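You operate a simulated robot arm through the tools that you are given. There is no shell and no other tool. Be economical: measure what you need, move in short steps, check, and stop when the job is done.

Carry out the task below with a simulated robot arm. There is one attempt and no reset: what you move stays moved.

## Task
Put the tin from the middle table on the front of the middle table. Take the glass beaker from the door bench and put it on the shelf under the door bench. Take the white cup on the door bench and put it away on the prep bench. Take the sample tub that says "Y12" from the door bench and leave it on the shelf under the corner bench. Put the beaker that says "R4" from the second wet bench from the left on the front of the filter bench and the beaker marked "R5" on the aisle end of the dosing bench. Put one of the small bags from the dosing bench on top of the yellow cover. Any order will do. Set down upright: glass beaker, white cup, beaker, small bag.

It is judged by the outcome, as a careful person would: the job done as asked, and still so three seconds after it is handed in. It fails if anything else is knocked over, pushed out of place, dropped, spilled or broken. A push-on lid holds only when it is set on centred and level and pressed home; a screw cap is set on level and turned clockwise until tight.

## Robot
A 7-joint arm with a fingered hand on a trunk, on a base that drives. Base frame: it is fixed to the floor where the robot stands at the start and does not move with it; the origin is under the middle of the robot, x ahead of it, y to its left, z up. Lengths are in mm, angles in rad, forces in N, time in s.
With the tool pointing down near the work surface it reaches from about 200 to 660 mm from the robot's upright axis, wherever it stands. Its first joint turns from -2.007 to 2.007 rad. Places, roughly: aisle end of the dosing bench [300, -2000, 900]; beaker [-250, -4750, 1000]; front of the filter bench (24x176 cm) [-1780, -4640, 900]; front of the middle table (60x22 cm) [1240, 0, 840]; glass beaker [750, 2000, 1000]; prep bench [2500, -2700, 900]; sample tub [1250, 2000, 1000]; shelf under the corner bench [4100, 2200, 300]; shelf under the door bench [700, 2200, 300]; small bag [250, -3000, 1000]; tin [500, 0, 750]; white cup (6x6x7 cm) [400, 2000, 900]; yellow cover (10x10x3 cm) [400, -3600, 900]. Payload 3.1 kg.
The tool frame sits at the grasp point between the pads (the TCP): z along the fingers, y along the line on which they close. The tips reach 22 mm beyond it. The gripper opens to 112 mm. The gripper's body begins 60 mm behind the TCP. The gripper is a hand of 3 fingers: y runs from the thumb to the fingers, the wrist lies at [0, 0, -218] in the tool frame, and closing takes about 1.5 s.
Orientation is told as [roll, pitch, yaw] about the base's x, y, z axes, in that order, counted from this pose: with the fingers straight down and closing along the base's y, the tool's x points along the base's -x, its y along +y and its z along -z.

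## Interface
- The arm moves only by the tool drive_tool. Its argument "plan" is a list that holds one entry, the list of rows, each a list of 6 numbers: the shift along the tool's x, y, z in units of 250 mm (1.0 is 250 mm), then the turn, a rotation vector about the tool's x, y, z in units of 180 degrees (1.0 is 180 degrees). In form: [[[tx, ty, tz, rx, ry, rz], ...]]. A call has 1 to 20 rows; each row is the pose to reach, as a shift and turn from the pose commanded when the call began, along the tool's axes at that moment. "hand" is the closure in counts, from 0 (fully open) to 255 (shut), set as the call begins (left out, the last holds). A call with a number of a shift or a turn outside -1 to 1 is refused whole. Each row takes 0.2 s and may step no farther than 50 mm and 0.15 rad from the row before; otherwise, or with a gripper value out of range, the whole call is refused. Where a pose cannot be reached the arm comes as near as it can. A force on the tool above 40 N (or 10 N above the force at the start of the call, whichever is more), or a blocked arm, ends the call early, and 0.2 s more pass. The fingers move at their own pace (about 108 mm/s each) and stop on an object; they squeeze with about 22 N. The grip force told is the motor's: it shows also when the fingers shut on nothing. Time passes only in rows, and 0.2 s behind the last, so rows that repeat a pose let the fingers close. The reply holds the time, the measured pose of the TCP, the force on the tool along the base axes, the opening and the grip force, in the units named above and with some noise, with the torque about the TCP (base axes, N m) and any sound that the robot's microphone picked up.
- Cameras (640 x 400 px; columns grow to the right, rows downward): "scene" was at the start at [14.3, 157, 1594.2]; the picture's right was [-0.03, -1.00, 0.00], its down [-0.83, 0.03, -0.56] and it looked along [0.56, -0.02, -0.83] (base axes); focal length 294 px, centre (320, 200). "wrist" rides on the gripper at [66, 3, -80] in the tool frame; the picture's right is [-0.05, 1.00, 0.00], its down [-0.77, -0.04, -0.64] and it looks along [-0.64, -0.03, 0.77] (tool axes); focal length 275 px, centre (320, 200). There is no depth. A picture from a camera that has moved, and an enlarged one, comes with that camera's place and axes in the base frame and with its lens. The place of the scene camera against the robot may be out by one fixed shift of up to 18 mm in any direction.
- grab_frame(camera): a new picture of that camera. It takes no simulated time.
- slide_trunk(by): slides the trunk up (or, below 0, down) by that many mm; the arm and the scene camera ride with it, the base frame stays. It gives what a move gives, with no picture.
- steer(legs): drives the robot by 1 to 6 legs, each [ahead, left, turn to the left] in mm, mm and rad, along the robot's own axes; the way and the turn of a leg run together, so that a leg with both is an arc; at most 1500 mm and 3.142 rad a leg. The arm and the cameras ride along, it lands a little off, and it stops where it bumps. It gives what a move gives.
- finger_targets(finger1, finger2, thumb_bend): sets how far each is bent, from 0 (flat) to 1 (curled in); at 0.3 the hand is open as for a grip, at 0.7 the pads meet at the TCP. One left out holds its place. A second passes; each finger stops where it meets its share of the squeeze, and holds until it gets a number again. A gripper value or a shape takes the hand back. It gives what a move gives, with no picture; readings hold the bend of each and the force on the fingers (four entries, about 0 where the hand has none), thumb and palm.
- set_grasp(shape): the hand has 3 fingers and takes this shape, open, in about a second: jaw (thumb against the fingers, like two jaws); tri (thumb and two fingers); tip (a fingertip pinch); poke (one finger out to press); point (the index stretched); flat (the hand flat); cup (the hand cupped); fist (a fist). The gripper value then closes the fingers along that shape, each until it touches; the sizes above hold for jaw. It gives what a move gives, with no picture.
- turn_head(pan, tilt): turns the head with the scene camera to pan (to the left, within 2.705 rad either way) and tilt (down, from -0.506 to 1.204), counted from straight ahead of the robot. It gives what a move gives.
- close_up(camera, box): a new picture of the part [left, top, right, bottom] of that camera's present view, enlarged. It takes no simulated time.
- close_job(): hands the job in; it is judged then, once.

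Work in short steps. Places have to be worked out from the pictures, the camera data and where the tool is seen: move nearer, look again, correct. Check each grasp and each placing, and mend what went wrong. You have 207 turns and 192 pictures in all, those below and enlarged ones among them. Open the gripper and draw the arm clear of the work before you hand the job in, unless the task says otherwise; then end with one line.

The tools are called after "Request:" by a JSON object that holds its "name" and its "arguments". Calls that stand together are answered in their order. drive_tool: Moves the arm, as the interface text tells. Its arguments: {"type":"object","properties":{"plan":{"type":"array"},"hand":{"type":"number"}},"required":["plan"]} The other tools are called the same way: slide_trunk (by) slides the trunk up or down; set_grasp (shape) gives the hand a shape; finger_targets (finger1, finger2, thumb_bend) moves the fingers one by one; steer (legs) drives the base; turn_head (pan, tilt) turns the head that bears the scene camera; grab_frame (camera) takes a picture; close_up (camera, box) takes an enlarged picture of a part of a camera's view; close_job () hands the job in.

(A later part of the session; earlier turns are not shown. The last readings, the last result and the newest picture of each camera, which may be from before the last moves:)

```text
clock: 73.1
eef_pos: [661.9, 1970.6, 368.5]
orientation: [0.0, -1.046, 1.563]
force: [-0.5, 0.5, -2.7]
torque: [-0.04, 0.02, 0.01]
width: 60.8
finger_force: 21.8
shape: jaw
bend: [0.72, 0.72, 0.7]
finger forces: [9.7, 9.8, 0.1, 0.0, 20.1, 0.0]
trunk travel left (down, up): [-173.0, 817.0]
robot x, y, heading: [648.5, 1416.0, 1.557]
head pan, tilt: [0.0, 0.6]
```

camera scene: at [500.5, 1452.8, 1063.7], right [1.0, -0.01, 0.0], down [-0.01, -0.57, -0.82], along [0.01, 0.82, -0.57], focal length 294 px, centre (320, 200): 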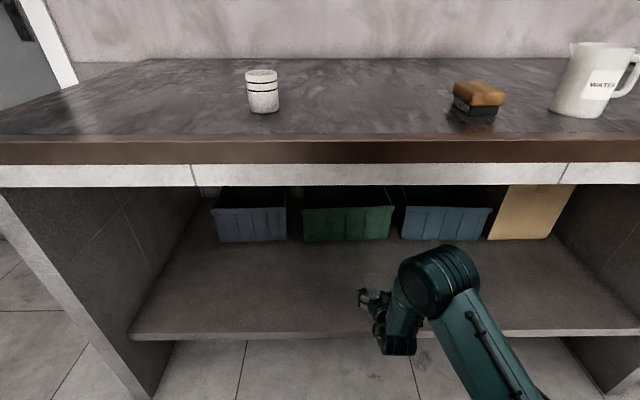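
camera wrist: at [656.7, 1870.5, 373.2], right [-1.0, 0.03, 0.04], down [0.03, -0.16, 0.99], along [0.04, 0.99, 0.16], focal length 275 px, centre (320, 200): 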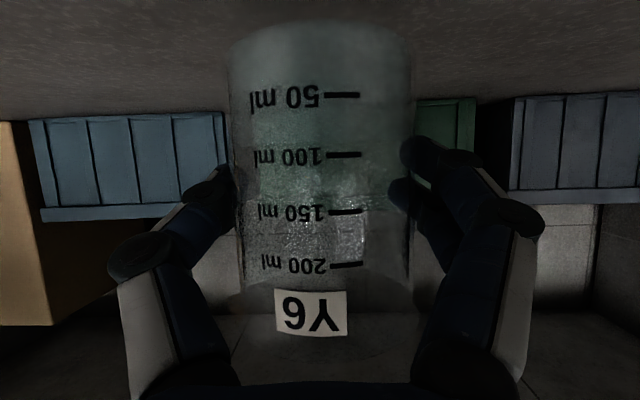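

No contact yet; continue down in small steps.

Request:
{"name": "drive_tool", "arguments": {"plan": [[[0.007, 0, 0.004, 0, 0, 0], [0.0139, 0, 0.008, 0, 0, 0]]]}}

Request:
{"name": "grab_frame", "arguments": {"camera": "wrist"}}

```text
clock: 73.7
eef_pos: [659.6, 1971.5, 363.4]
orientation: [0.001, -1.045, 1.561]
force: [0.3, -0.7, -1.4]
torque: [0.01, -0.02, 0.01]
width: 60.8
finger_force: 21.9
shape: jaw
bend: [0.72, 0.72, 0.7]
finger forces: [9.7, 9.8, 0.1, 0.0, 20.2, 0.0]
trunk travel left (down, up): [-173.0, 817.0]
robot x, y, heading: [651.0, 1421.5, 1.561]
head pan, tilt: [0.0, 0.6]
```

```text
156 pictures are left
camera wrist: at [656.7, 1870.6, 346.9], right [-1.0, 0.03, 0.04], down [0.03, -0.16, 0.99], along [0.04, 0.99, 0.16], focal length 275 px, centre (320, 200)
```

wrist: 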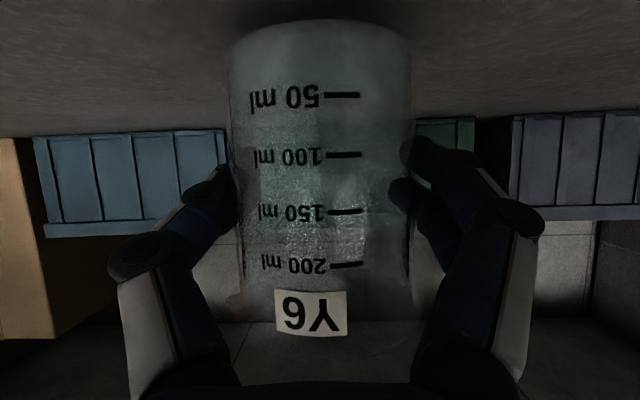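

Still free; continue down.

Request:
{"name": "drive_tool", "arguments": {"plan": [[[0.007, 0, 0.004, 0, 0, 0], [0.0139, 0, 0.008, 0, 0, 0], [0.0208, 0, 0.012, 0, 0, 0]]]}}

Request:
{"name": "drive_tool", "arguments": {"plan": [[[0.007, 0, 0.004, 0, 0, 0], [0.0139, 0, 0.008, 0, 0, 0], [0.0208, 0, 0.012, 0, 0, 0]]]}}

Request:
{"name": "drive_tool", "arguments": {"plan": [[[0.007, 0, 0.004, 0, 0, 0], [0.0139, 0, 0.008, 0, 0, 0]]]}}

Request:
{"name": "grab_frame", "arguments": {"camera": "wrist"}}

```text
clock: 74.5
eef_pos: [659.8, 1972.0, 357.6]
orientation: [0.0, -1.048, 1.562]
force: [-0.4, -0.3, -1.7]
torque: [-0.02, 0.0, 0.01]
width: 60.8
finger_force: 21.9
shape: jaw
bend: [0.72, 0.72, 0.7]
finger forces: [9.7, 9.8, 0.0, 0.0, 20.1, 0.0]
trunk travel left (down, up): [-173.0, 817.0]
robot x, y, heading: [648.3, 1416.4, 1.559]
head pan, tilt: [0.0, 0.6]
```

```text
clock: 75.3
eef_pos: [660.3, 1971.7, 352.3]
orientation: [0.001, -1.046, 1.562]
force: [0.0, 0.2, -2.6]
torque: [-0.05, 0.03, -0.04]
width: 60.9
finger_force: 21.7
shape: jaw
bend: [0.72, 0.72, 0.7]
finger forces: [9.6, 9.8, 0.0, 0.1, 20.1, 0.0]
trunk travel left (down, up): [-173.0, 817.0]
robot x, y, heading: [649.9, 1414.6, 1.563]
head pan, tilt: [0.0, 0.6]
```

```text
clock: 75.9
eef_pos: [660.6, 1972.3, 349.8]
orientation: [0.002, -1.051, 1.56]
force: [1.1, -1.5, 10.4]
torque: [0.14, 0.0, 0.02]
width: 60.3
finger_force: 22.2
shape: jaw
bend: [0.72, 0.72, 0.7]
finger forces: [10.0, 10.2, 0.0, 0.1, 20.8, 0.0]
trunk travel left (down, up): [-173.0, 817.0]
robot x, y, heading: [649.9, 1418.0, 1.56]
head pan, tilt: [0.0, 0.6]
```

```text
155 pictures are left
camera wrist: at [656.4, 1871.0, 332.9], right [-1.0, 0.03, 0.04], down [0.04, -0.17, 0.98], along [0.04, 0.98, 0.17], focal length 275 px, centre (320, 200)
```

wrist: 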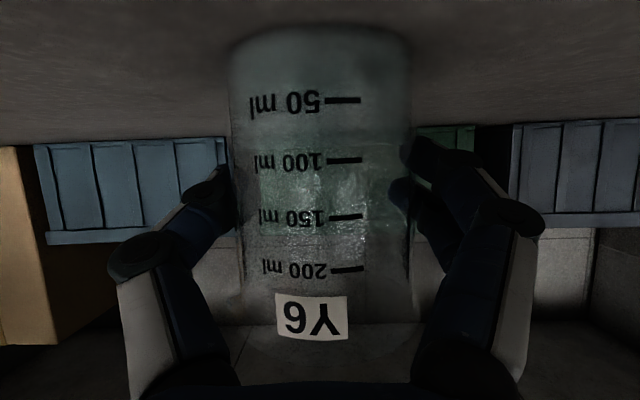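

Contact reached (10 N). I relax 1.5 mm, open, and withdraw straight back along the tool axis after opening.

Request:
{"name": "drive_tool", "arguments": {"plan": [[[-0.005, 0, -0.003, 0, 0, 0], [-0.005, 0, -0.003, 0, 0, 0]]]}}

Request:
{"name": "drive_tool", "arguments": {"plan": [[[0, 0, 0, 0, 0, 0], [0, 0, 0, 0, 0, 0], [0, 0, 0, 0, 0, 0], [0, 0, 0, 0, 0, 0], [0, 0, 0, 0, 0, 0]]], "hand": 0}}

Request:
{"name": "grab_frame", "arguments": {"camera": "wrist"}}

```text
clock: 76.5
eef_pos: [660.4, 1971.6, 349.2]
orientation: [0.001, -1.046, 1.562]
force: [-1.3, 1.4, 6.6]
torque: [0.08, 0.0, 0.01]
width: 60.5
finger_force: 21.7
shape: jaw
bend: [0.72, 0.72, 0.7]
finger forces: [10.7, 10.8, 0.1, 0.0, 20.6, 0.0]
trunk travel left (down, up): [-173.0, 817.0]
robot x, y, heading: [646.6, 1413.5, 1.556]
head pan, tilt: [0.0, 0.6]
```

```text
clock: 77.7
eef_pos: [660.5, 1972.5, 350.5]
orientation: [0.0, -1.046, 1.563]
force: [0.5, -0.6, -0.1]
torque: [-0.01, 0.06, 0.03]
width: 112.1
finger_force: 0.1
shape: jaw
bend: [0.3, 0.3, 0.3]
finger forces: [0.0, 0.0, 0.1, 0.0, 0.0, 0.1]
trunk travel left (down, up): [-173.0, 817.0]
robot x, y, heading: [647.3, 1417.5, 1.57]
head pan, tilt: [0.0, 0.6]
```

```text
154 pictures are left
camera wrist: at [656.8, 1870.6, 333.3], right [-1.0, 0.03, 0.04], down [0.03, -0.16, 0.99], along [0.04, 0.99, 0.16], focal length 275 px, centre (320, 200)
```

wrist: 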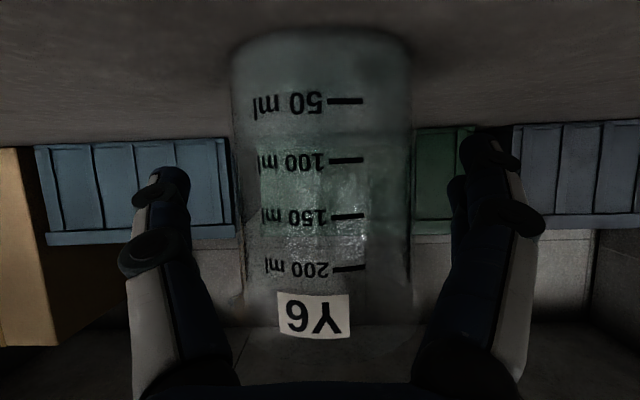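

Beaker stands upright. Withdraw along the tool axis, then back the base out, raise the trunk and move left toward the white cup.

Request:
{"name": "drive_tool", "arguments": {"plan": [[[0, 0, -0.1, 0, 0, 0], [0, 0, -0.25, 0, 0, 0], [0, 0, -0.4, 0, 0, 0], [0, 0, -0.5, 0, 0, 0]]]}}

Request:
{"name": "steer", "arguments": {"legs": [[-230, 0, 0], [0, 255, 0]]}}

Request:
{"name": "grab_frame", "arguments": {"camera": "scene"}}

Request:
{"name": "slide_trunk", "arguments": {"by": 620}}

Request:
{"name": "grab_frame", "arguments": {"camera": "wrist"}}

Request:
{"name": "grab_frame", "arguments": {"camera": "scene"}}

```text
clock: 78.7
eef_pos: [659.1, 1862.0, 411.2]
orientation: [0.001, -1.046, 1.563]
force: [0.0, 0.5, -0.4]
torque: [-0.02, -0.04, 0.02]
width: 112.0
finger_force: 0.0
shape: jaw
bend: [0.3, 0.3, 0.3]
finger forces: [0.1, 0.0, 0.0, 0.1, 0.1, 0.1]
trunk travel left (down, up): [-173.0, 817.0]
robot x, y, heading: [651.4, 1419.9, 1.563]
head pan, tilt: [0.0, 0.6]
```

```text
clock: 81.9
eef_pos: [399.0, 1640.6, 410.9]
orientation: [0.0, -1.045, 1.555]
force: [-1.3, -0.5, 0.1]
torque: [-0.02, -0.03, -0.01]
width: 111.8
finger_force: 0.1
shape: jaw
bend: [0.3, 0.3, 0.3]
finger forces: [0.0, 0.0, 0.1, 0.1, 0.0, 0.0]
trunk travel left (down, up): [-173.0, 817.0]
robot x, y, heading: [388.0, 1195.7, 1.555]
head pan, tilt: [0.0, 0.6]
```

```text
153 pictures are left
camera scene: at [237.0, 1230.4, 1047.7], right [1.0, -0.02, 0.0], down [-0.01, -0.56, -0.83], along [0.01, 0.82, -0.56], focal length 294 px, centre (320, 200)
```

scene: 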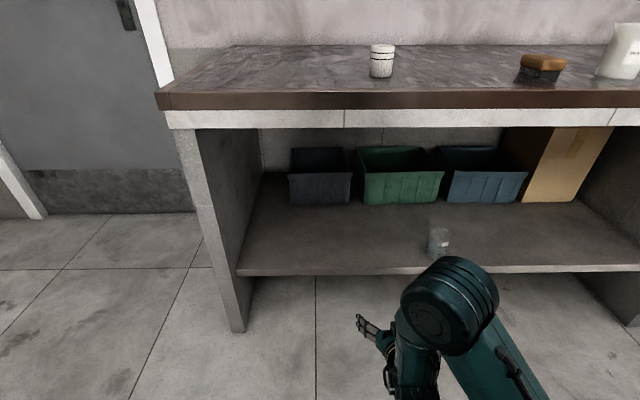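

```text
refused: 620 is not a number from -400 to 400
```

```text
152 pictures are left
camera wrist: at [393.8, 1538.5, 394.4], right [-1.0, 0.04, 0.04], down [0.03, -0.16, 0.99], along [0.05, 0.99, 0.16], focal length 275 px, centre (320, 200)
```

wrist: 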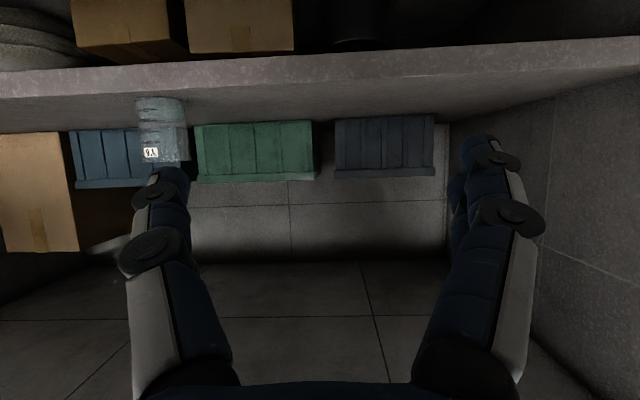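

```text
151 pictures are left
camera scene: at [237.0, 1230.4, 1047.7], right [1.0, -0.02, 0.0], down [-0.01, -0.56, -0.83], along [0.01, 0.82, -0.56], focal length 294 px, centre (320, 200)
```

scene: 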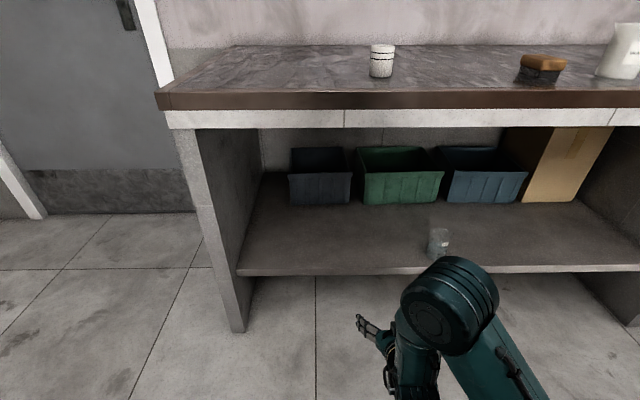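

Beaker on the shelf confirmed. Raise the trunk in two steps.

Request:
{"name": "slide_trunk", "arguments": {"by": 400}}

Request:
{"name": "slide_trunk", "arguments": {"by": 185}}

Request:
{"name": "steer", "arguments": {"legs": [[200, 0, 0]]}}

Request:
{"name": "grab_frame", "arguments": {"camera": "wrist"}}

Request:
{"name": "close_up", "arguments": {"camera": "scene", "box": [280, 170, 520, 320]}}

```text
clock: 85.7
eef_pos: [397.4, 1640.4, 810.9]
orientation: [0.0, -1.046, 1.554]
force: [1.2, -0.1, -0.5]
torque: [-0.01, 0.02, 0.0]
width: 112.0
finger_force: 0.0
shape: jaw
bend: [0.3, 0.3, 0.3]
finger forces: [0.0, 0.0, 0.0, 0.1, 0.0, 0.0]
trunk travel left (down, up): [-573.0, 417.0]
robot x, y, heading: [383.3, 1196.0, 1.553]
head pan, tilt: [0.0, 0.6]
```

```text
clock: 87.7
eef_pos: [399.2, 1640.0, 995.9]
orientation: [0.0, -1.045, 1.553]
force: [0.6, 0.4, 0.0]
torque: [0.0, 0.05, 0.01]
width: 112.0
finger_force: 0.0
shape: jaw
bend: [0.3, 0.3, 0.3]
finger forces: [0.0, 0.1, 0.1, 0.0, 0.0, 0.0]
trunk travel left (down, up): [-758.0, 232.0]
robot x, y, heading: [386.8, 1196.2, 1.557]
head pan, tilt: [0.0, 0.6]
```

```text
clock: 89.3
eef_pos: [402.6, 1841.4, 997.3]
orientation: [0.0, -1.046, 1.552]
force: [0.2, 1.1, -0.3]
torque: [-0.03, 0.01, 0.01]
width: 111.8
finger_force: 0.1
shape: jaw
bend: [0.3, 0.3, 0.3]
finger forces: [0.0, 0.0, 0.1, 0.1, 0.1, 0.0]
trunk travel left (down, up): [-758.0, 232.0]
robot x, y, heading: [389.5, 1398.5, 1.551]
head pan, tilt: [0.0, 0.6]
```

```text
150 pictures are left
camera wrist: at [397.7, 1740.6, 979.2], right [-1.0, 0.04, 0.04], down [0.03, -0.16, 0.99], along [0.05, 0.99, 0.16], focal length 275 px, centre (320, 200)
```

wrist: 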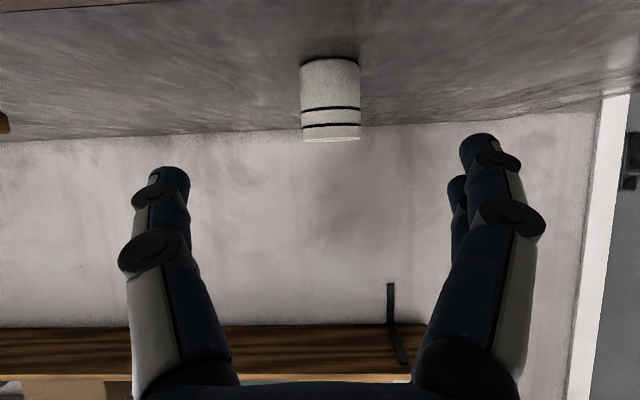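

```text
2.67 times, centred on (400, 245) of scene
camera zoom: at [240.3, 1433.2, 1632.7], right [1.0, -0.02, 0.0], down [-0.01, -0.57, -0.82], along [0.01, 0.82, -0.57], focal length 785 px, centre (107, 80)
```

zoom: 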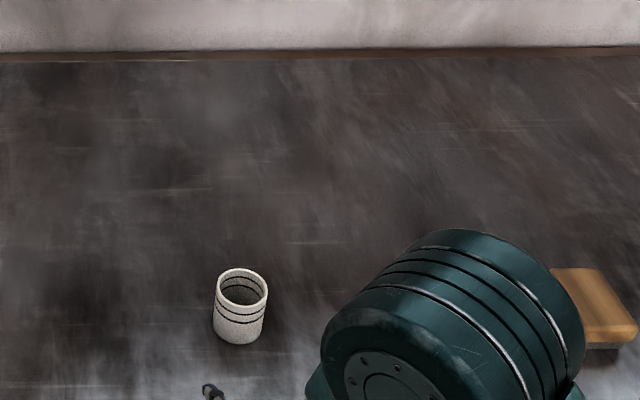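

Cup near (400,~2010). I advance to a closer pre-grasp for a better estimate.

Request:
{"name": "drive_tool", "arguments": {"plan": [[[-0.05, 0, 0.11, 0, 0, 0], [-0.1, 0, 0.22, 0, 0, 0], [-0.15, 0.005, 0.333, 0, 0, 0]]]}}

Request:
{"name": "grab_frame", "arguments": {"camera": "wrist"}}

```text
clock: 90.1
eef_pos: [404.1, 1933.6, 986.4]
orientation: [-0.002, -1.046, 1.554]
force: [0.7, 0.2, 0.0]
torque: [0.03, 0.02, -0.02]
width: 111.9
finger_force: 0.1
shape: jaw
bend: [0.3, 0.3, 0.3]
finger forces: [0.1, 0.0, 0.0, 0.0, 0.0, 0.0]
trunk travel left (down, up): [-758.0, 232.0]
robot x, y, heading: [387.2, 1394.2, 1.554]
head pan, tilt: [0.0, 0.6]
```

```text
148 pictures are left
camera wrist: at [398.5, 1830.8, 969.4], right [-1.0, 0.04, 0.04], down [0.03, -0.16, 0.99], along [0.05, 0.99, 0.16], focal length 275 px, centre (320, 200)
```

wrist: 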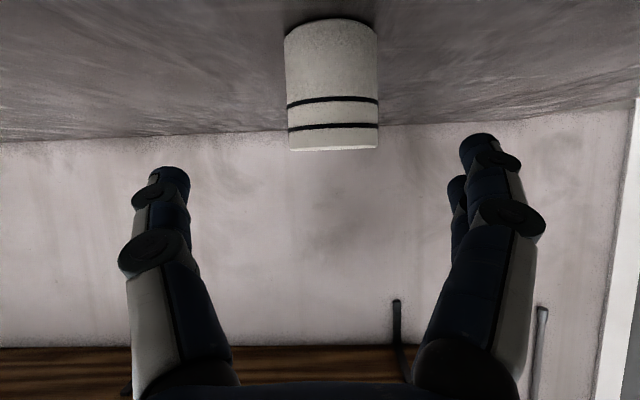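

Cup centre ≈ (400,2015). Advance to straddle, then close.

Request:
{"name": "drive_tool", "arguments": {"plan": [[[0, 0.011, 0.1, 0, 0, 0], [0, 0.022, 0.2, 0, 0, 0], [0, 0.022, 0.3, 0, 0, 0], [-0.009, 0.022, 0.371, 0, 0, 0], [-0.009, 0.022, 0.371, 0, 0, 0]]]}}

Request:
{"name": "grab_frame", "arguments": {"camera": "wrist"}}

```text
clock: 91.3
eef_pos: [398.2, 2013.3, 943.5]
orientation: [-0.001, -1.044, 1.553]
force: [-0.3, -0.2, 0.7]
torque: [0.02, 0.01, -0.01]
width: 112.0
finger_force: 0.0
shape: jaw
bend: [0.3, 0.3, 0.3]
finger forces: [0.0, 0.1, 0.0, 0.0, 0.0, 0.0]
trunk travel left (down, up): [-758.0, 232.0]
robot x, y, heading: [387.2, 1394.1, 1.55]
head pan, tilt: [0.0, 0.6]
```

```text
147 pictures are left
camera wrist: at [394.1, 1912.6, 926.8], right [-1.0, 0.04, 0.04], down [0.03, -0.16, 0.99], along [0.05, 0.99, 0.16], focal length 275 px, centre (320, 200)
```

wrist: 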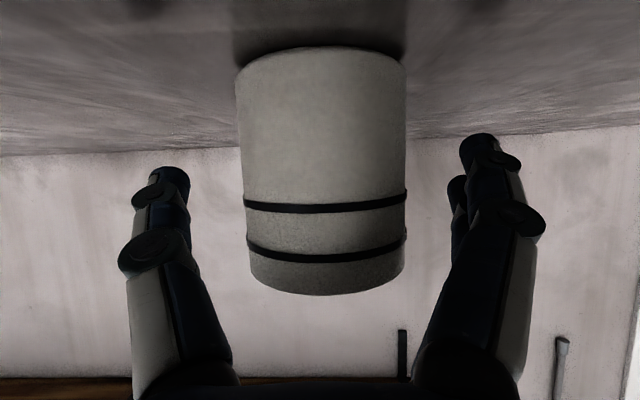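

Centred. Close and lift with the trunk.

Request:
{"name": "drive_tool", "arguments": {"plan": [[[0, 0, 0, 0, 0, 0], [0, 0, 0, 0, 0, 0], [0, 0, 0, 0, 0, 0], [0, 0, 0, 0, 0, 0], [0, 0, 0, 0, 0, 0], [0, 0, 0, 0, 0, 0], [0, 0, 0, 0, 0, 0]]], "hand": 255}}

Request:
{"name": "slide_trunk", "arguments": {"by": 200}}

Request:
{"name": "grab_frame", "arguments": {"camera": "wrist"}}

```text
clock: 92.9
eef_pos: [399.4, 2013.0, 944.1]
orientation: [0.001, -1.045, 1.554]
force: [-0.4, -0.6, 2.0]
torque: [-0.05, -0.02, -0.02]
width: 18.4
finger_force: 21.9
shape: jaw
bend: [0.75, 0.75, 0.77]
finger forces: [9.3, 16.4, 0.1, 0.0, 23.0, 0.0]
trunk travel left (down, up): [-758.0, 232.0]
robot x, y, heading: [389.2, 1393.0, 1.547]
head pan, tilt: [0.0, 0.6]
```

```text
clock: 95.1
eef_pos: [399.0, 2014.1, 1143.8]
orientation: [-0.002, -1.046, 1.553]
force: [-0.3, 0.2, -0.6]
torque: [0.02, -0.01, 0.0]
width: 18.4
finger_force: 22.0
shape: jaw
bend: [0.75, 0.75, 0.77]
finger forces: [9.2, 16.2, 0.0, 0.0, 23.3, 0.1]
trunk travel left (down, up): [-958.0, 32.0]
robot x, y, heading: [388.4, 1392.1, 1.552]
head pan, tilt: [0.0, 0.6]
```

```text
146 pictures are left
camera wrist: at [394.1, 1912.6, 1126.6], right [-1.0, 0.04, 0.04], down [0.03, -0.16, 0.99], along [0.05, 0.99, 0.16], focal length 275 px, centre (320, 200)
```

wrist: 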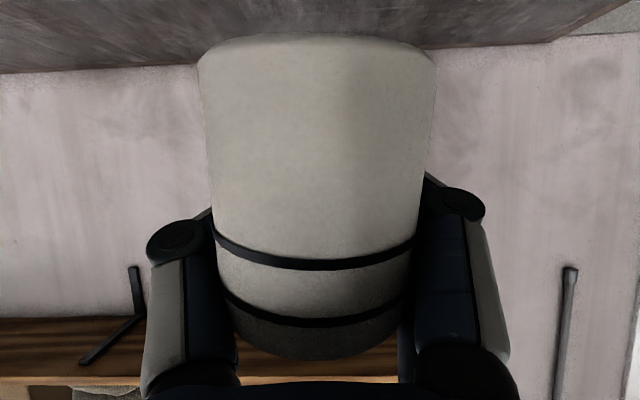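

The fingers closed to 18 mm: the cup slid back toward the palm and is caged rather than pinched. I'll check it from the scene camera before regrasping.

Request:
{"name": "turn_head", "arguments": {"pan": -0.2, "tilt": 0.6}}

Request:
{"name": "close_up", "arguments": {"camera": "scene", "box": [240, 100, 560, 300]}}

```text
clock: 95.8
eef_pos: [399.6, 2013.4, 1143.3]
orientation: [0.0, -1.046, 1.553]
force: [0.3, -1.3, -0.5]
torque: [-0.02, -0.05, 0.0]
width: 18.3
finger_force: 22.3
shape: jaw
bend: [0.75, 0.75, 0.77]
finger forces: [9.3, 16.1, 0.1, 0.1, 23.2, 0.0]
trunk travel left (down, up): [-958.0, 32.0]
robot x, y, heading: [391.5, 1395.2, 1.557]
head pan, tilt: [-0.201, 0.6]
```

```text
2.00 times, centred on (400, 200) of scene
camera zoom: at [257.8, 1430.4, 1832.7], right [0.98, -0.22, 0.0], down [-0.12, -0.55, -0.82], along [0.18, 0.81, -0.57], focal length 589 px, centre (160, 200)
```

zoom: 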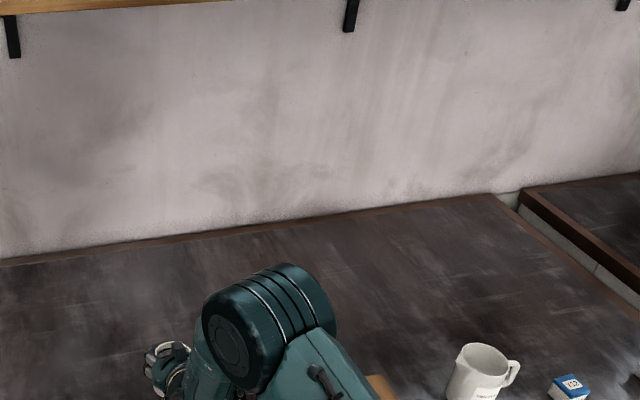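

I lower the cup back onto the bench to regrasp it.

Request:
{"name": "slide_trunk", "arguments": {"by": -192}}

Request:
{"name": "drive_tool", "arguments": {"plan": [[[0.007, 0, 0.004, 0, 0, 0], [0.0139, 0, 0.008, 0, 0, 0], [0.0173, 0, 0.01, 0, 0, 0]]]}}

Request:
{"name": "grab_frame", "arguments": {"camera": "wrist"}}

```text
clock: 97.9
eef_pos: [398.8, 2012.9, 951.5]
orientation: [0.0, -1.045, 1.554]
force: [-0.1, -0.3, -0.7]
torque: [0.01, 0.0, 0.0]
width: 18.3
finger_force: 21.6
shape: jaw
bend: [0.75, 0.75, 0.77]
finger forces: [9.2, 16.2, 0.1, 0.1, 23.2, 0.0]
trunk travel left (down, up): [-766.0, 224.0]
robot x, y, heading: [387.7, 1396.9, 1.554]
head pan, tilt: [-0.201, 0.6]
```

```text
clock: 98.7
eef_pos: [398.1, 2014.3, 945.8]
orientation: [-0.001, -1.046, 1.553]
force: [-0.3, 0.1, 0.0]
torque: [0.03, -0.01, 0.01]
width: 18.6
finger_force: 22.4
shape: jaw
bend: [0.75, 0.75, 0.77]
finger forces: [9.1, 16.2, 0.0, 0.1, 23.3, 0.1]
trunk travel left (down, up): [-766.0, 224.0]
robot x, y, heading: [386.3, 1396.5, 1.552]
head pan, tilt: [-0.201, 0.6]
```

```text
144 pictures are left
camera wrist: at [393.4, 1912.9, 929.7], right [-1.0, 0.04, 0.04], down [0.03, -0.16, 0.99], along [0.05, 0.99, 0.16], focal length 275 px, centre (320, 200)
```

wrist: 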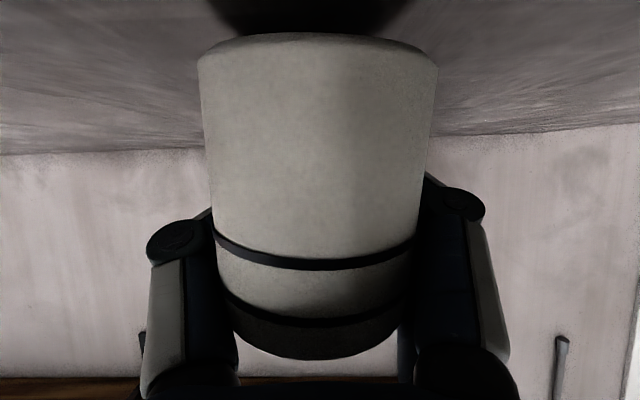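

Not touching yet; keep lowering in small steps until contact.

Request:
{"name": "drive_tool", "arguments": {"plan": [[[0.007, 0, 0.004, 0, 0, 0], [0.0139, 0, 0.008, 0, 0, 0]]]}}

Request:
{"name": "drive_tool", "arguments": {"plan": [[[0.007, 0, 0.004, 0, 0, 0], [0.0139, 0, 0.008, 0, 0, 0]]]}}

Request:
{"name": "grab_frame", "arguments": {"camera": "wrist"}}

```text
clock: 99.3
eef_pos: [398.5, 2014.4, 943.6]
orientation: [-0.001, -1.049, 1.553]
force: [0.3, 1.1, 4.2]
torque: [-0.02, -0.03, 0.03]
width: 18.5
finger_force: 22.4
shape: jaw
bend: [0.75, 0.75, 0.77]
finger forces: [9.3, 16.5, 0.0, 0.0, 23.6, 0.0]
trunk travel left (down, up): [-766.0, 224.0]
robot x, y, heading: [389.6, 1393.3, 1.554]
head pan, tilt: [-0.201, 0.6]
```

```text
clock: 99.9
eef_pos: [397.4, 2012.6, 943.4]
orientation: [0.0, -1.054, 1.553]
force: [-1.7, 1.1, 23.8]
torque: [-0.13, -0.2, -0.01]
width: 18.1
finger_force: 22.1
shape: jaw
bend: [0.75, 0.75, 0.77]
finger forces: [9.7, 18.8, 0.1, 0.0, 24.0, 0.0]
trunk travel left (down, up): [-766.0, 224.0]
robot x, y, heading: [388.6, 1394.3, 1.557]
head pan, tilt: [-0.201, 0.6]
```

```text
143 pictures are left
camera wrist: at [393.5, 1911.6, 924.8], right [-1.0, 0.04, 0.04], down [0.03, -0.17, 0.98], along [0.05, 0.98, 0.17], focal length 275 px, centre (320, 200)
```

wrist: 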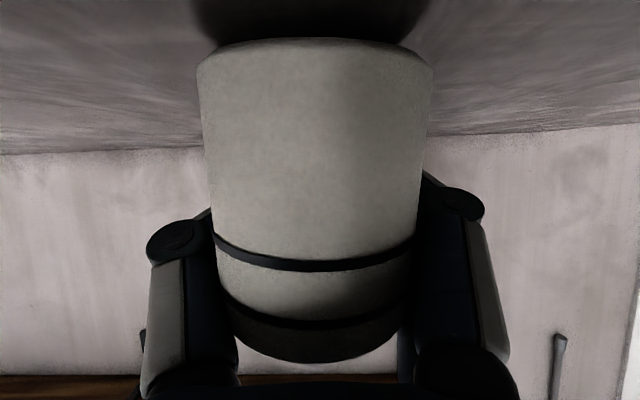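

Contact. I relieve the pressure, then open.

Request:
{"name": "drive_tool", "arguments": {"plan": [[[-0.0125, 0, -0.007, 0, 0, 0], [-0.0125, 0, -0.007, 0, 0, 0]]]}}

Request:
{"name": "drive_tool", "arguments": {"plan": [[[0, 0, 0, 0, 0, 0], [0, 0, 0, 0, 0, 0], [0, 0, 0, 0, 0, 0], [0, 0, 0, 0, 0, 0], [0, 0, 0, 0, 0, 0], [0, 0, 0, 0, 0, 0]]], "hand": 0}}

Request:
{"name": "grab_frame", "arguments": {"camera": "wrist"}}

```text
clock: 100.5
eef_pos: [399.6, 2013.3, 943.0]
orientation: [-0.002, -1.046, 1.556]
force: [-1.5, 3.3, 14.2]
torque: [0.03, -0.1, 0.03]
width: 17.9
finger_force: 21.3
shape: jaw
bend: [0.75, 0.75, 0.77]
finger forces: [10.7, 17.9, 0.0, 0.1, 24.9, 0.0]
trunk travel left (down, up): [-766.0, 224.0]
robot x, y, heading: [389.1, 1394.1, 1.551]
head pan, tilt: [-0.201, 0.6]
```

```text
clock: 101.9
eef_pos: [397.7, 2013.6, 941.6]
orientation: [-0.001, -1.044, 1.555]
force: [0.0, 0.1, -0.5]
torque: [0.0, 0.01, 0.06]
width: 111.9
finger_force: 0.2
shape: jaw
bend: [0.3, 0.3, 0.3]
finger forces: [0.0, 0.0, 0.0, 0.1, 0.0, 0.0]
trunk travel left (down, up): [-766.0, 224.0]
robot x, y, heading: [390.5, 1395.1, 1.551]
head pan, tilt: [-0.201, 0.6]
```

```text
142 pictures are left
camera wrist: at [394.3, 1912.0, 925.3], right [-1.0, 0.04, 0.04], down [0.03, -0.16, 0.99], along [0.05, 0.99, 0.16], focal length 275 px, centre (320, 200)
```

wrist: 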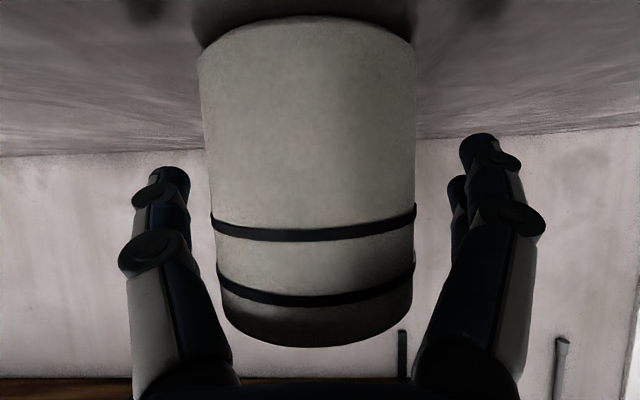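

Cup stands upright, now ~17 mm nearer than the TCP. I back off ~21 mm so its centre lies slightly beyond the pads, and close partially to watch it.

Request:
{"name": "drive_tool", "arguments": {"plan": [[[0.02, -0.005, -0.035, 0, 0, 0], [0.043, -0.01, -0.0745, 0, 0, 0], [0.043, -0.01, -0.0745, 0, 0, 0]]]}}

Request:
{"name": "drive_tool", "arguments": {"plan": [[[0, 0, 0, 0, 0, 0], [0, 0, 0, 0, 0, 0], [0, 0, 0, 0, 0, 0], [0, 0, 0, 0, 0, 0], [0, 0, 0, 0, 0, 0]]], "hand": 110}}

Request:
{"name": "grab_frame", "arguments": {"camera": "wrist"}}

```text
clock: 102.7
eef_pos: [401.5, 1993.2, 942.2]
orientation: [0.0, -1.046, 1.554]
force: [0.1, 0.3, -0.2]
torque: [-0.03, -0.01, 0.01]
width: 112.1
finger_force: 0.0
shape: jaw
bend: [0.3, 0.3, 0.3]
finger forces: [0.0, 0.0, 0.0, 0.0, 0.1, 0.1]
trunk travel left (down, up): [-766.0, 224.0]
robot x, y, heading: [387.4, 1397.8, 1.554]
head pan, tilt: [-0.201, 0.6]
```

```text
clock: 103.9
eef_pos: [400.1, 1993.0, 942.9]
orientation: [0.001, -1.044, 1.553]
force: [0.1, -1.1, 0.5]
torque: [-0.03, -0.01, 0.01]
width: 64.1
finger_force: 0.0
shape: jaw
bend: [0.72, 0.72, 0.7]
finger forces: [0.0, 0.1, 0.0, 0.1, 0.0, 0.0]
trunk travel left (down, up): [-766.0, 224.0]
robot x, y, heading: [386.0, 1393.3, 1.553]
head pan, tilt: [-0.201, 0.6]
```

```text
141 pictures are left
camera wrist: at [396.5, 1891.2, 924.9], right [-1.0, 0.04, 0.04], down [0.03, -0.16, 0.99], along [0.05, 0.99, 0.16], focal length 275 px, centre (320, 200)
```

wrist: 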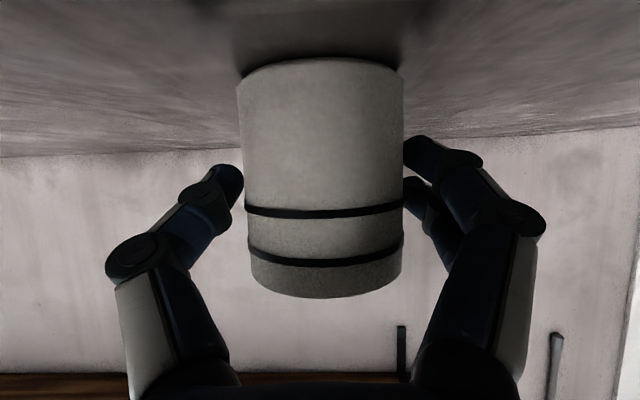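

Fingers flank the cup evenly. Continue closing gently.

Request:
{"name": "drive_tool", "arguments": {"plan": [[[0, 0, 0, 0, 0, 0], [0, 0, 0, 0, 0, 0], [0, 0, 0, 0, 0, 0], [0, 0, 0, 0, 0, 0]]], "hand": 145}}

Request:
{"name": "grab_frame", "arguments": {"camera": "wrist"}}

```text
clock: 104.9
eef_pos: [401.3, 1993.2, 942.8]
orientation: [0.0, -1.045, 1.555]
force: [0.4, 0.5, 0.3]
torque: [0.02, 0.01, -0.02]
width: 48.9
finger_force: 0.0
shape: jaw
bend: [0.73, 0.73, 0.7]
finger forces: [0.1, 0.0, 0.0, 0.0, 0.1, 0.0]
trunk travel left (down, up): [-766.0, 224.0]
robot x, y, heading: [385.8, 1394.0, 1.552]
head pan, tilt: [-0.201, 0.6]
```

```text
140 pictures are left
camera wrist: at [396.5, 1891.3, 924.9], right [-1.0, 0.04, 0.04], down [0.03, -0.16, 0.99], along [0.05, 0.99, 0.16], focal length 275 px, centre (320, 200)
```

wrist: 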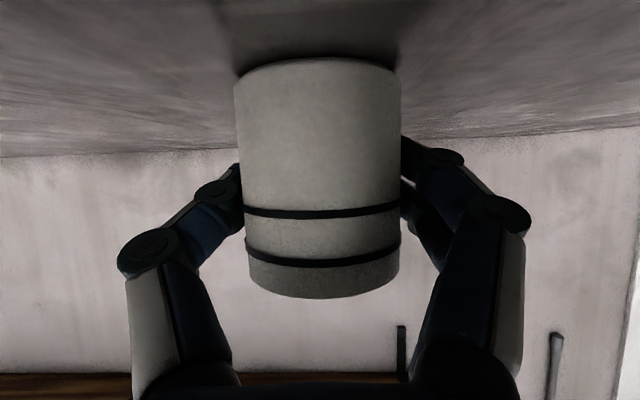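

The fingertips pass behind the cup's widest line, so the cup is nearer than estimated. I reopen, back off 16 mm more, and close again.

Request:
{"name": "drive_tool", "arguments": {"plan": [[[0, 0, 0, 0, 0, 0], [0, 0, 0, 0, 0, 0], [0, 0, 0, 0, 0, 0], [0.032, -0.003, -0.0554, 0, 0, 0], [0.032, -0.003, -0.0554, 0, 0, 0]]], "hand": 40}}

Request:
{"name": "drive_tool", "arguments": {"plan": [[[0, 0, 0, 0, 0, 0], [0, 0, 0, 0, 0, 0], [0, 0, 0, 0, 0, 0], [0, 0, 0, 0, 0, 0], [0, 0, 0, 0, 0, 0]]], "hand": 140}}

Request:
{"name": "grab_frame", "arguments": {"camera": "wrist"}}

```text
clock: 106.1
eef_pos: [399.2, 1976.3, 943.1]
orientation: [-0.001, -1.046, 1.554]
force: [-0.3, -0.4, -0.7]
torque: [-0.01, -0.02, 0.02]
width: 94.2
finger_force: 0.0
shape: jaw
bend: [0.55, 0.55, 0.51]
finger forces: [0.0, 0.1, 0.0, 0.0, 0.0, 0.1]
trunk travel left (down, up): [-766.0, 224.0]
robot x, y, heading: [388.1, 1394.2, 1.555]
head pan, tilt: [-0.201, 0.6]
```

```text
clock: 107.3
eef_pos: [400.0, 1977.0, 944.1]
orientation: [-0.001, -1.047, 1.554]
force: [0.1, -0.4, 0.6]
torque: [0.02, 0.0, -0.01]
width: 52.3
finger_force: 0.0
shape: jaw
bend: [0.73, 0.73, 0.7]
finger forces: [0.4, 0.1, 0.0, 0.0, 0.5, 0.1]
trunk travel left (down, up): [-766.0, 224.0]
robot x, y, heading: [388.4, 1396.0, 1.55]
head pan, tilt: [-0.201, 0.6]
```

```text
139 pictures are left
camera wrist: at [395.7, 1875.5, 925.5], right [-1.0, 0.04, 0.04], down [0.03, -0.16, 0.99], along [0.05, 0.99, 0.16], focal length 275 px, centre (320, 200)
```

wrist: 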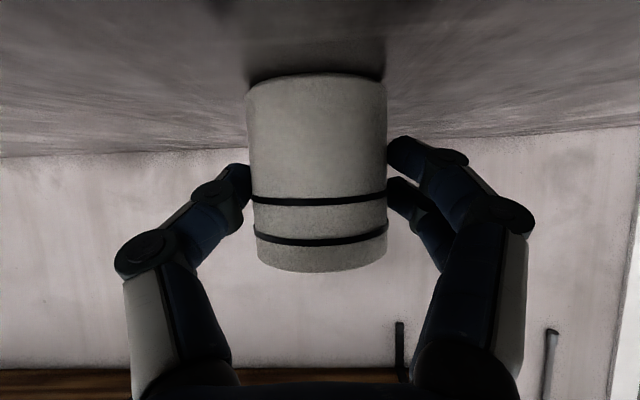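

Now the tips lie alongside with light contact at 52 mm. Close fully and lift.

Request:
{"name": "drive_tool", "arguments": {"plan": [[[0, 0, 0, 0, 0, 0], [0, 0, 0, 0, 0, 0], [0, 0, 0, 0, 0, 0], [0, 0, 0, 0, 0, 0]]], "hand": 255}}

Request:
{"name": "slide_trunk", "arguments": {"by": 150}}

Request:
{"name": "grab_frame", "arguments": {"camera": "wrist"}}

```text
clock: 108.3
eef_pos: [400.5, 1977.2, 941.3]
orientation: [0.0, -1.045, 1.555]
force: [-0.3, 0.1, -0.4]
torque: [0.0, -0.01, 0.0]
width: 46.4
finger_force: 22.1
shape: jaw
bend: [0.73, 0.73, 0.7]
finger forces: [9.7, 9.8, 0.1, 0.1, 19.5, 0.0]
trunk travel left (down, up): [-766.0, 224.0]
robot x, y, heading: [388.8, 1395.2, 1.552]
head pan, tilt: [-0.201, 0.6]
```

```text
clock: 110.1
eef_pos: [400.4, 1977.3, 1092.9]
orientation: [0.0, -1.046, 1.555]
force: [0.0, -0.3, -0.4]
torque: [0.01, 0.02, -0.02]
width: 46.6
finger_force: 22.1
shape: jaw
bend: [0.73, 0.73, 0.7]
finger forces: [9.7, 9.9, 0.1, 0.1, 19.6, 0.0]
trunk travel left (down, up): [-916.0, 74.0]
robot x, y, heading: [388.0, 1393.8, 1.554]
head pan, tilt: [-0.201, 0.6]
```

```text
138 pictures are left
camera wrist: at [395.7, 1875.6, 1075.4], right [-1.0, 0.04, 0.04], down [0.03, -0.16, 0.99], along [0.05, 0.99, 0.16], focal length 275 px, centre (320, 200)
```

wrist: 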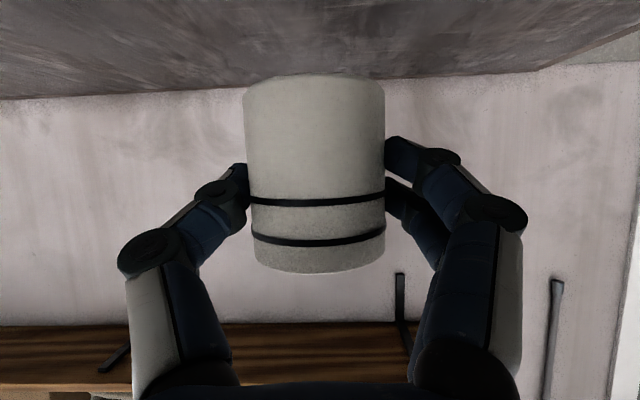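

Cup is held properly and upright. I retract the arm, then drive around the table's left end, turn to face -y, and look at the prep bench area.

Request:
{"name": "drive_tool", "arguments": {"plan": [[[0.08, 0, -0.14, 0, 0, 0], [0.16, 0, -0.28, 0, 0, 0], [0.24, 0, -0.42, 0, 0, 0], [0.32, 0, -0.55, 0, 0, 0], [0.4, 0, -0.69, 0, 0, 0]]]}}

Request:
{"name": "steer", "arguments": {"legs": [[-150, 0, 0], [0, 480, 0], [0, 0, -3.12], [1500, 0, 0], [650, 0, 0]]}}

Request:
{"name": "turn_head", "arguments": {"pan": 0.6, "tilt": 0.4}}

Request:
{"name": "grab_frame", "arguments": {"camera": "scene"}}

```text
clock: 111.3
eef_pos: [402.2, 1774.6, 1094.0]
orientation: [-0.001, -1.049, 1.551]
force: [-0.3, -0.1, -0.6]
torque: [0.0, -0.04, 0.02]
width: 46.1
finger_force: 21.8
shape: jaw
bend: [0.73, 0.73, 0.7]
finger forces: [9.7, 10.1, 0.0, 0.0, 19.6, 0.0]
trunk travel left (down, up): [-916.0, 74.0]
robot x, y, heading: [386.7, 1390.4, 1.556]
head pan, tilt: [-0.201, 0.6]
```

```text
clock: 132.7
eef_pos: [-25.4, -1289.9, 1091.8]
orientation: [0.0, -1.047, -1.549]
force: [0.1, 0.6, 0.1]
torque: [0.03, -0.02, 0.04]
width: 46.0
finger_force: 22.2
shape: jaw
bend: [0.73, 0.73, 0.7]
finger forces: [9.7, 9.8, 0.1, 0.0, 19.4, 0.0]
trunk travel left (down, up): [-916.0, 74.0]
robot x, y, heading: [-29.2, -905.4, -1.55]
head pan, tilt: [-0.201, 0.6]
```

```text
clock: 133.8
eef_pos: [-25.9, -1288.9, 1092.2]
orientation: [0.001, -1.045, -1.549]
force: [0.4, 0.5, -0.2]
torque: [-0.03, 0.03, 0.0]
width: 45.9
finger_force: 22.5
shape: jaw
bend: [0.73, 0.73, 0.7]
finger forces: [9.6, 9.9, 0.1, 0.0, 19.6, 0.0]
trunk travel left (down, up): [-916.0, 74.0]
robot x, y, heading: [-31.6, -908.5, -1.545]
head pan, tilt: [0.6, 0.4]
```

```text
137 pictures are left
camera scene: at [177.4, -911.5, 1808.9], right [-0.81, -0.58, 0.0], down [-0.23, 0.32, -0.92], along [0.54, -0.75, -0.39], focal length 294 px, centre (320, 200)
```

scene: 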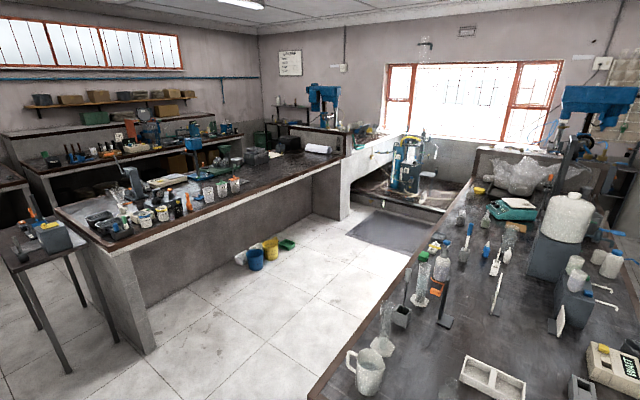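

Prep bench front runs along x≈2030 from y≈-1400 to -3970, with a free area around y≈-2900. I back off, move across the aisle, turn to face +x, and slide to y≈-2500.

Request:
{"name": "steer", "arguments": {"legs": [[-120, 0, 0], [0, 1380, 0], [0, 0, 1.548], [0, -1500, 0]]}}

Request:
{"name": "turn_head", "arguments": {"pan": 0, "tilt": 0.7}}

Request:
{"name": "grab_frame", "arguments": {"camera": "scene"}}

```text
clock: 152.2
eef_pos: [1699.6, -2264.5, 1091.9]
orientation: [-0.001, -1.043, -0.014]
force: [0.9, -0.4, -0.3]
torque: [0.0, -0.02, 0.02]
width: 46.1
finger_force: 21.7
shape: jaw
bend: [0.73, 0.73, 0.7]
finger forces: [9.6, 9.9, 0.0, 0.0, 19.4, 0.0]
trunk travel left (down, up): [-916.0, 74.0]
robot x, y, heading: [1316.5, -2256.1, -0.013]
head pan, tilt: [0.6, 0.4]
```

```text
clock: 153.2
eef_pos: [1698.9, -2264.5, 1092.2]
orientation: [0.001, -1.046, -0.013]
force: [0.8, 0.7, -0.6]
torque: [-0.01, 0.0, -0.05]
width: 46.2
finger_force: 22.5
shape: jaw
bend: [0.73, 0.73, 0.7]
finger forces: [9.6, 10.0, 0.0, 0.0, 19.5, 0.0]
trunk travel left (down, up): [-916.0, 74.0]
robot x, y, heading: [1315.3, -2255.1, -0.013]
head pan, tilt: [0.0, 0.7]
```

```text
136 pictures are left
camera scene: at [1346.3, -2097.6, 1782.1], right [-0.01, -1.0, 0.0], down [-0.64, 0.01, -0.77], along [0.77, -0.01, -0.64], focal length 294 px, centre (320, 200)
```

scene: 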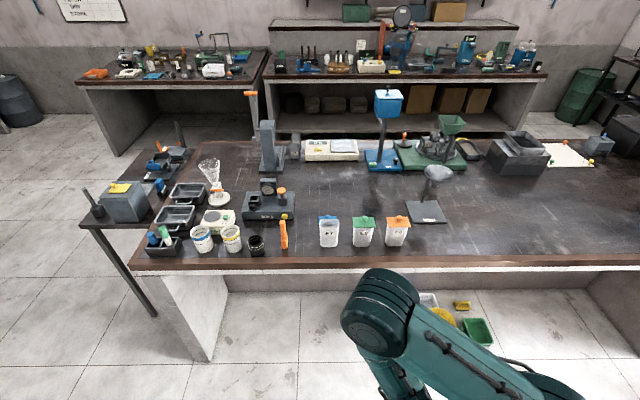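

Free area right of the funnel stand. I drive to about (1640,-2800), keeping the cup high, and look.

Request:
{"name": "steer", "arguments": {"legs": [[0, -540, 0.013], [320, 0, 0]]}}

Request:
{"name": "grab_frame", "arguments": {"camera": "scene"}}

Request:
{"name": "grab_frame", "arguments": {"camera": "wrist"}}

```text
clock: 158.1
eef_pos: [2020.2, -2800.8, 1091.0]
orientation: [0.0, -1.045, -0.003]
force: [0.1, 0.0, -0.8]
torque: [0.01, 0.02, 0.0]
width: 45.9
finger_force: 21.6
shape: jaw
bend: [0.73, 0.73, 0.7]
finger forces: [9.6, 9.9, 0.0, 0.0, 19.5, 0.0]
trunk travel left (down, up): [-916.0, 74.0]
robot x, y, heading: [1632.5, -2795.8, -0.006]
head pan, tilt: [0.0, 0.7]
```

```text
135 pictures are left
camera scene: at [1664.9, -2637.0, 1782.1], right [0.0, -1.0, 0.0], down [-0.64, 0.0, -0.76], along [0.76, 0.0, -0.64], focal length 294 px, centre (320, 200)
```

scene: 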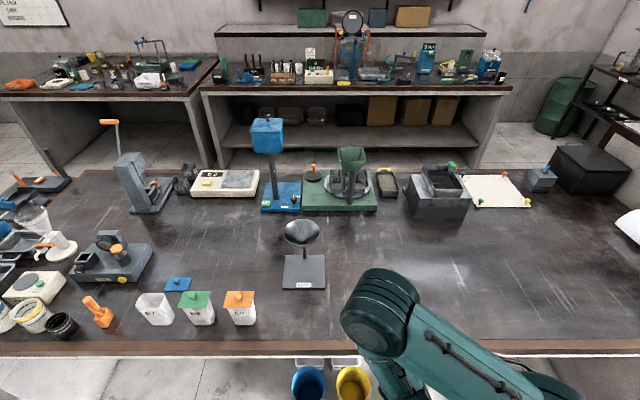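

```text
134 pictures are left
camera wrist: at [1917.3, -2795.5, 1075.3], right [0.03, 1.0, 0.04], down [-0.16, -0.04, 0.99], along [0.99, -0.03, 0.16], focal length 275 px, centre (320, 200)
```

wrist: 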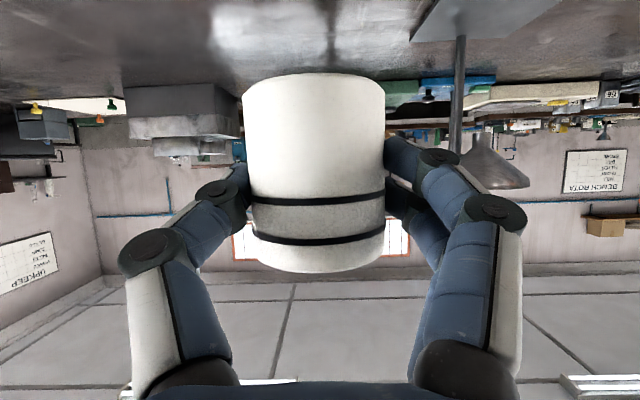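

I extend the arm forward ~195 mm over the free spot and lower with the trunk.

Request:
{"name": "drive_tool", "arguments": {"plan": [[[-0.08, -0.02, 0.14, 0, 0, 0], [-0.16, -0.04, 0.28, 0, 0, 0], [-0.24, -0.06, 0.42, 0, 0, 0], [-0.32, -0.08, 0.55, 0, 0, 0], [-0.39, -0.08, 0.676, 0, 0, 0]]]}}

Request:
{"name": "slide_trunk", "arguments": {"by": -130}}

Request:
{"name": "grab_frame", "arguments": {"camera": "scene"}}

Request:
{"name": "grab_frame", "arguments": {"camera": "wrist"}}

```text
clock: 159.3
eef_pos: [2218.1, -2821.1, 1091.4]
orientation: [-0.003, -1.048, 0.001]
force: [0.5, -0.2, -0.8]
torque: [0.01, 0.03, -0.02]
width: 45.9
finger_force: 22.2
shape: jaw
bend: [0.73, 0.73, 0.7]
finger forces: [9.7, 9.8, 0.0, 0.1, 19.5, 0.0]
trunk travel left (down, up): [-916.0, 74.0]
robot x, y, heading: [1634.8, -2795.9, -0.003]
head pan, tilt: [0.0, 0.7]
```

```text
clock: 160.9
eef_pos: [2217.8, -2819.6, 961.3]
orientation: [0.001, -1.047, -0.001]
force: [0.5, 0.1, 0.0]
torque: [0.01, -0.01, -0.02]
width: 45.8
finger_force: 22.2
shape: jaw
bend: [0.73, 0.73, 0.7]
finger forces: [9.5, 9.9, 0.1, 0.1, 19.5, 0.0]
trunk travel left (down, up): [-786.0, 204.0]
robot x, y, heading: [1633.1, -2800.8, -0.004]
head pan, tilt: [0.0, 0.7]
```

```text
133 pictures are left
camera scene: at [1665.1, -2637.0, 1652.1], right [0.0, -1.0, 0.0], down [-0.64, 0.0, -0.76], along [0.76, 0.0, -0.64], focal length 294 px, centre (320, 200)
```

scene: 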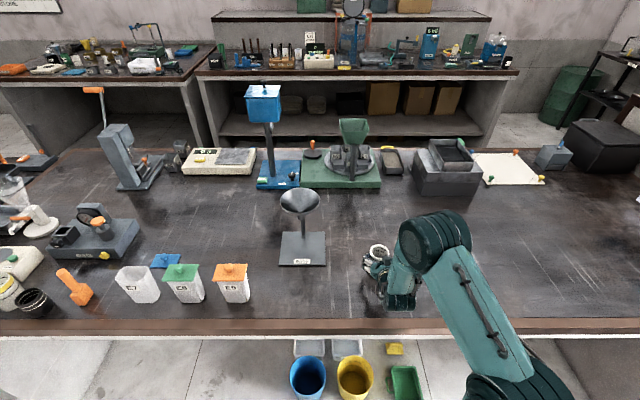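

```text
132 pictures are left
camera wrist: at [2114.4, -2815.9, 945.2], right [0.03, 1.0, 0.04], down [-0.16, -0.04, 0.99], along [0.99, -0.03, 0.16], focal length 275 px, centre (320, 200)
```

wrist: 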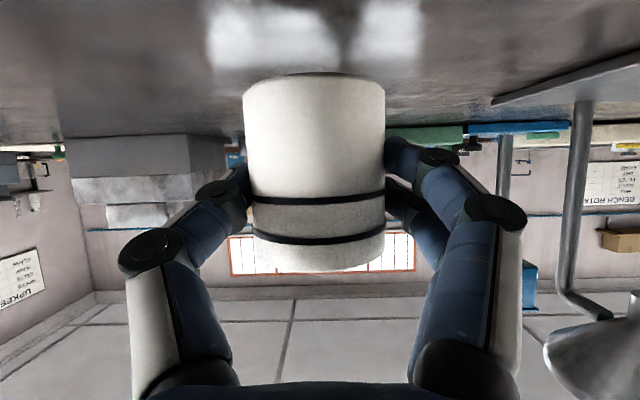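

Spot is clear. Lower 14 mm with the trunk, then small steps to contact.

Request:
{"name": "slide_trunk", "arguments": {"by": -14}}

Request:
{"name": "drive_tool", "arguments": {"plan": [[[0.007, 0, 0.004, 0, 0, 0], [0.0139, 0, 0.008, 0, 0, 0]]]}}

Request:
{"name": "drive_tool", "arguments": {"plan": [[[0.007, 0, 0.004, 0, 0, 0], [0.0139, 0, 0.008, 0, 0, 0]]]}}

Request:
{"name": "grab_frame", "arguments": {"camera": "wrist"}}

```text
clock: 161.5
eef_pos: [2217.3, -2820.9, 949.5]
orientation: [0.0, -1.044, -0.001]
force: [0.4, 0.1, -0.3]
torque: [0.02, 0.04, 0.0]
width: 45.8
finger_force: 22.2
shape: jaw
bend: [0.73, 0.73, 0.7]
finger forces: [9.6, 9.9, 0.0, 0.1, 19.5, 0.0]
trunk travel left (down, up): [-772.0, 218.0]
robot x, y, heading: [1636.1, -2795.3, -0.003]
head pan, tilt: [0.0, 0.7]
```

```text
clock: 162.1
eef_pos: [2216.8, -2820.6, 944.1]
orientation: [0.0, -1.046, -0.001]
force: [-0.3, 0.7, -0.7]
torque: [0.02, 0.02, 0.03]
width: 45.8
finger_force: 21.9
shape: jaw
bend: [0.73, 0.73, 0.7]
finger forces: [9.6, 9.8, 0.0, 0.0, 19.5, 0.0]
trunk travel left (down, up): [-772.0, 218.0]
robot x, y, heading: [1634.3, -2796.6, -0.004]
head pan, tilt: [0.0, 0.7]
```

```text
clock: 162.7
eef_pos: [2217.4, -2821.2, 941.3]
orientation: [0.001, -1.05, -0.003]
force: [0.2, 0.0, 8.7]
torque: [-0.03, -0.07, 0.01]
width: 45.9
finger_force: 22.0
shape: jaw
bend: [0.74, 0.74, 0.7]
finger forces: [9.9, 10.4, 0.0, 0.1, 20.7, 0.0]
trunk travel left (down, up): [-772.0, 218.0]
robot x, y, heading: [1637.5, -2797.3, -0.002]
head pan, tilt: [0.0, 0.7]
```

```text
131 pictures are left
camera wrist: at [2114.4, -2816.1, 924.6], right [0.03, 1.0, 0.04], down [-0.17, -0.04, 0.99], along [0.99, -0.03, 0.17], focal length 275 px, centre (320, 200)
```

wrist: 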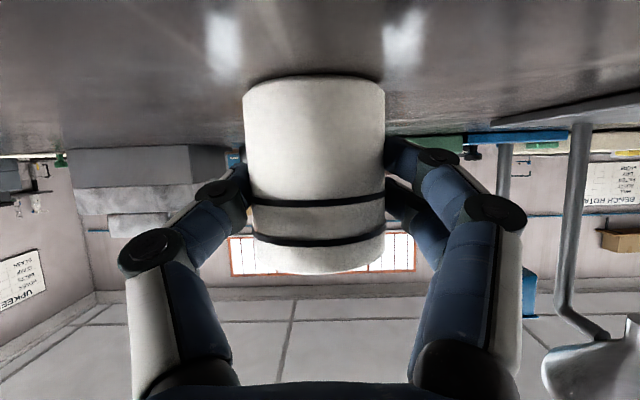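

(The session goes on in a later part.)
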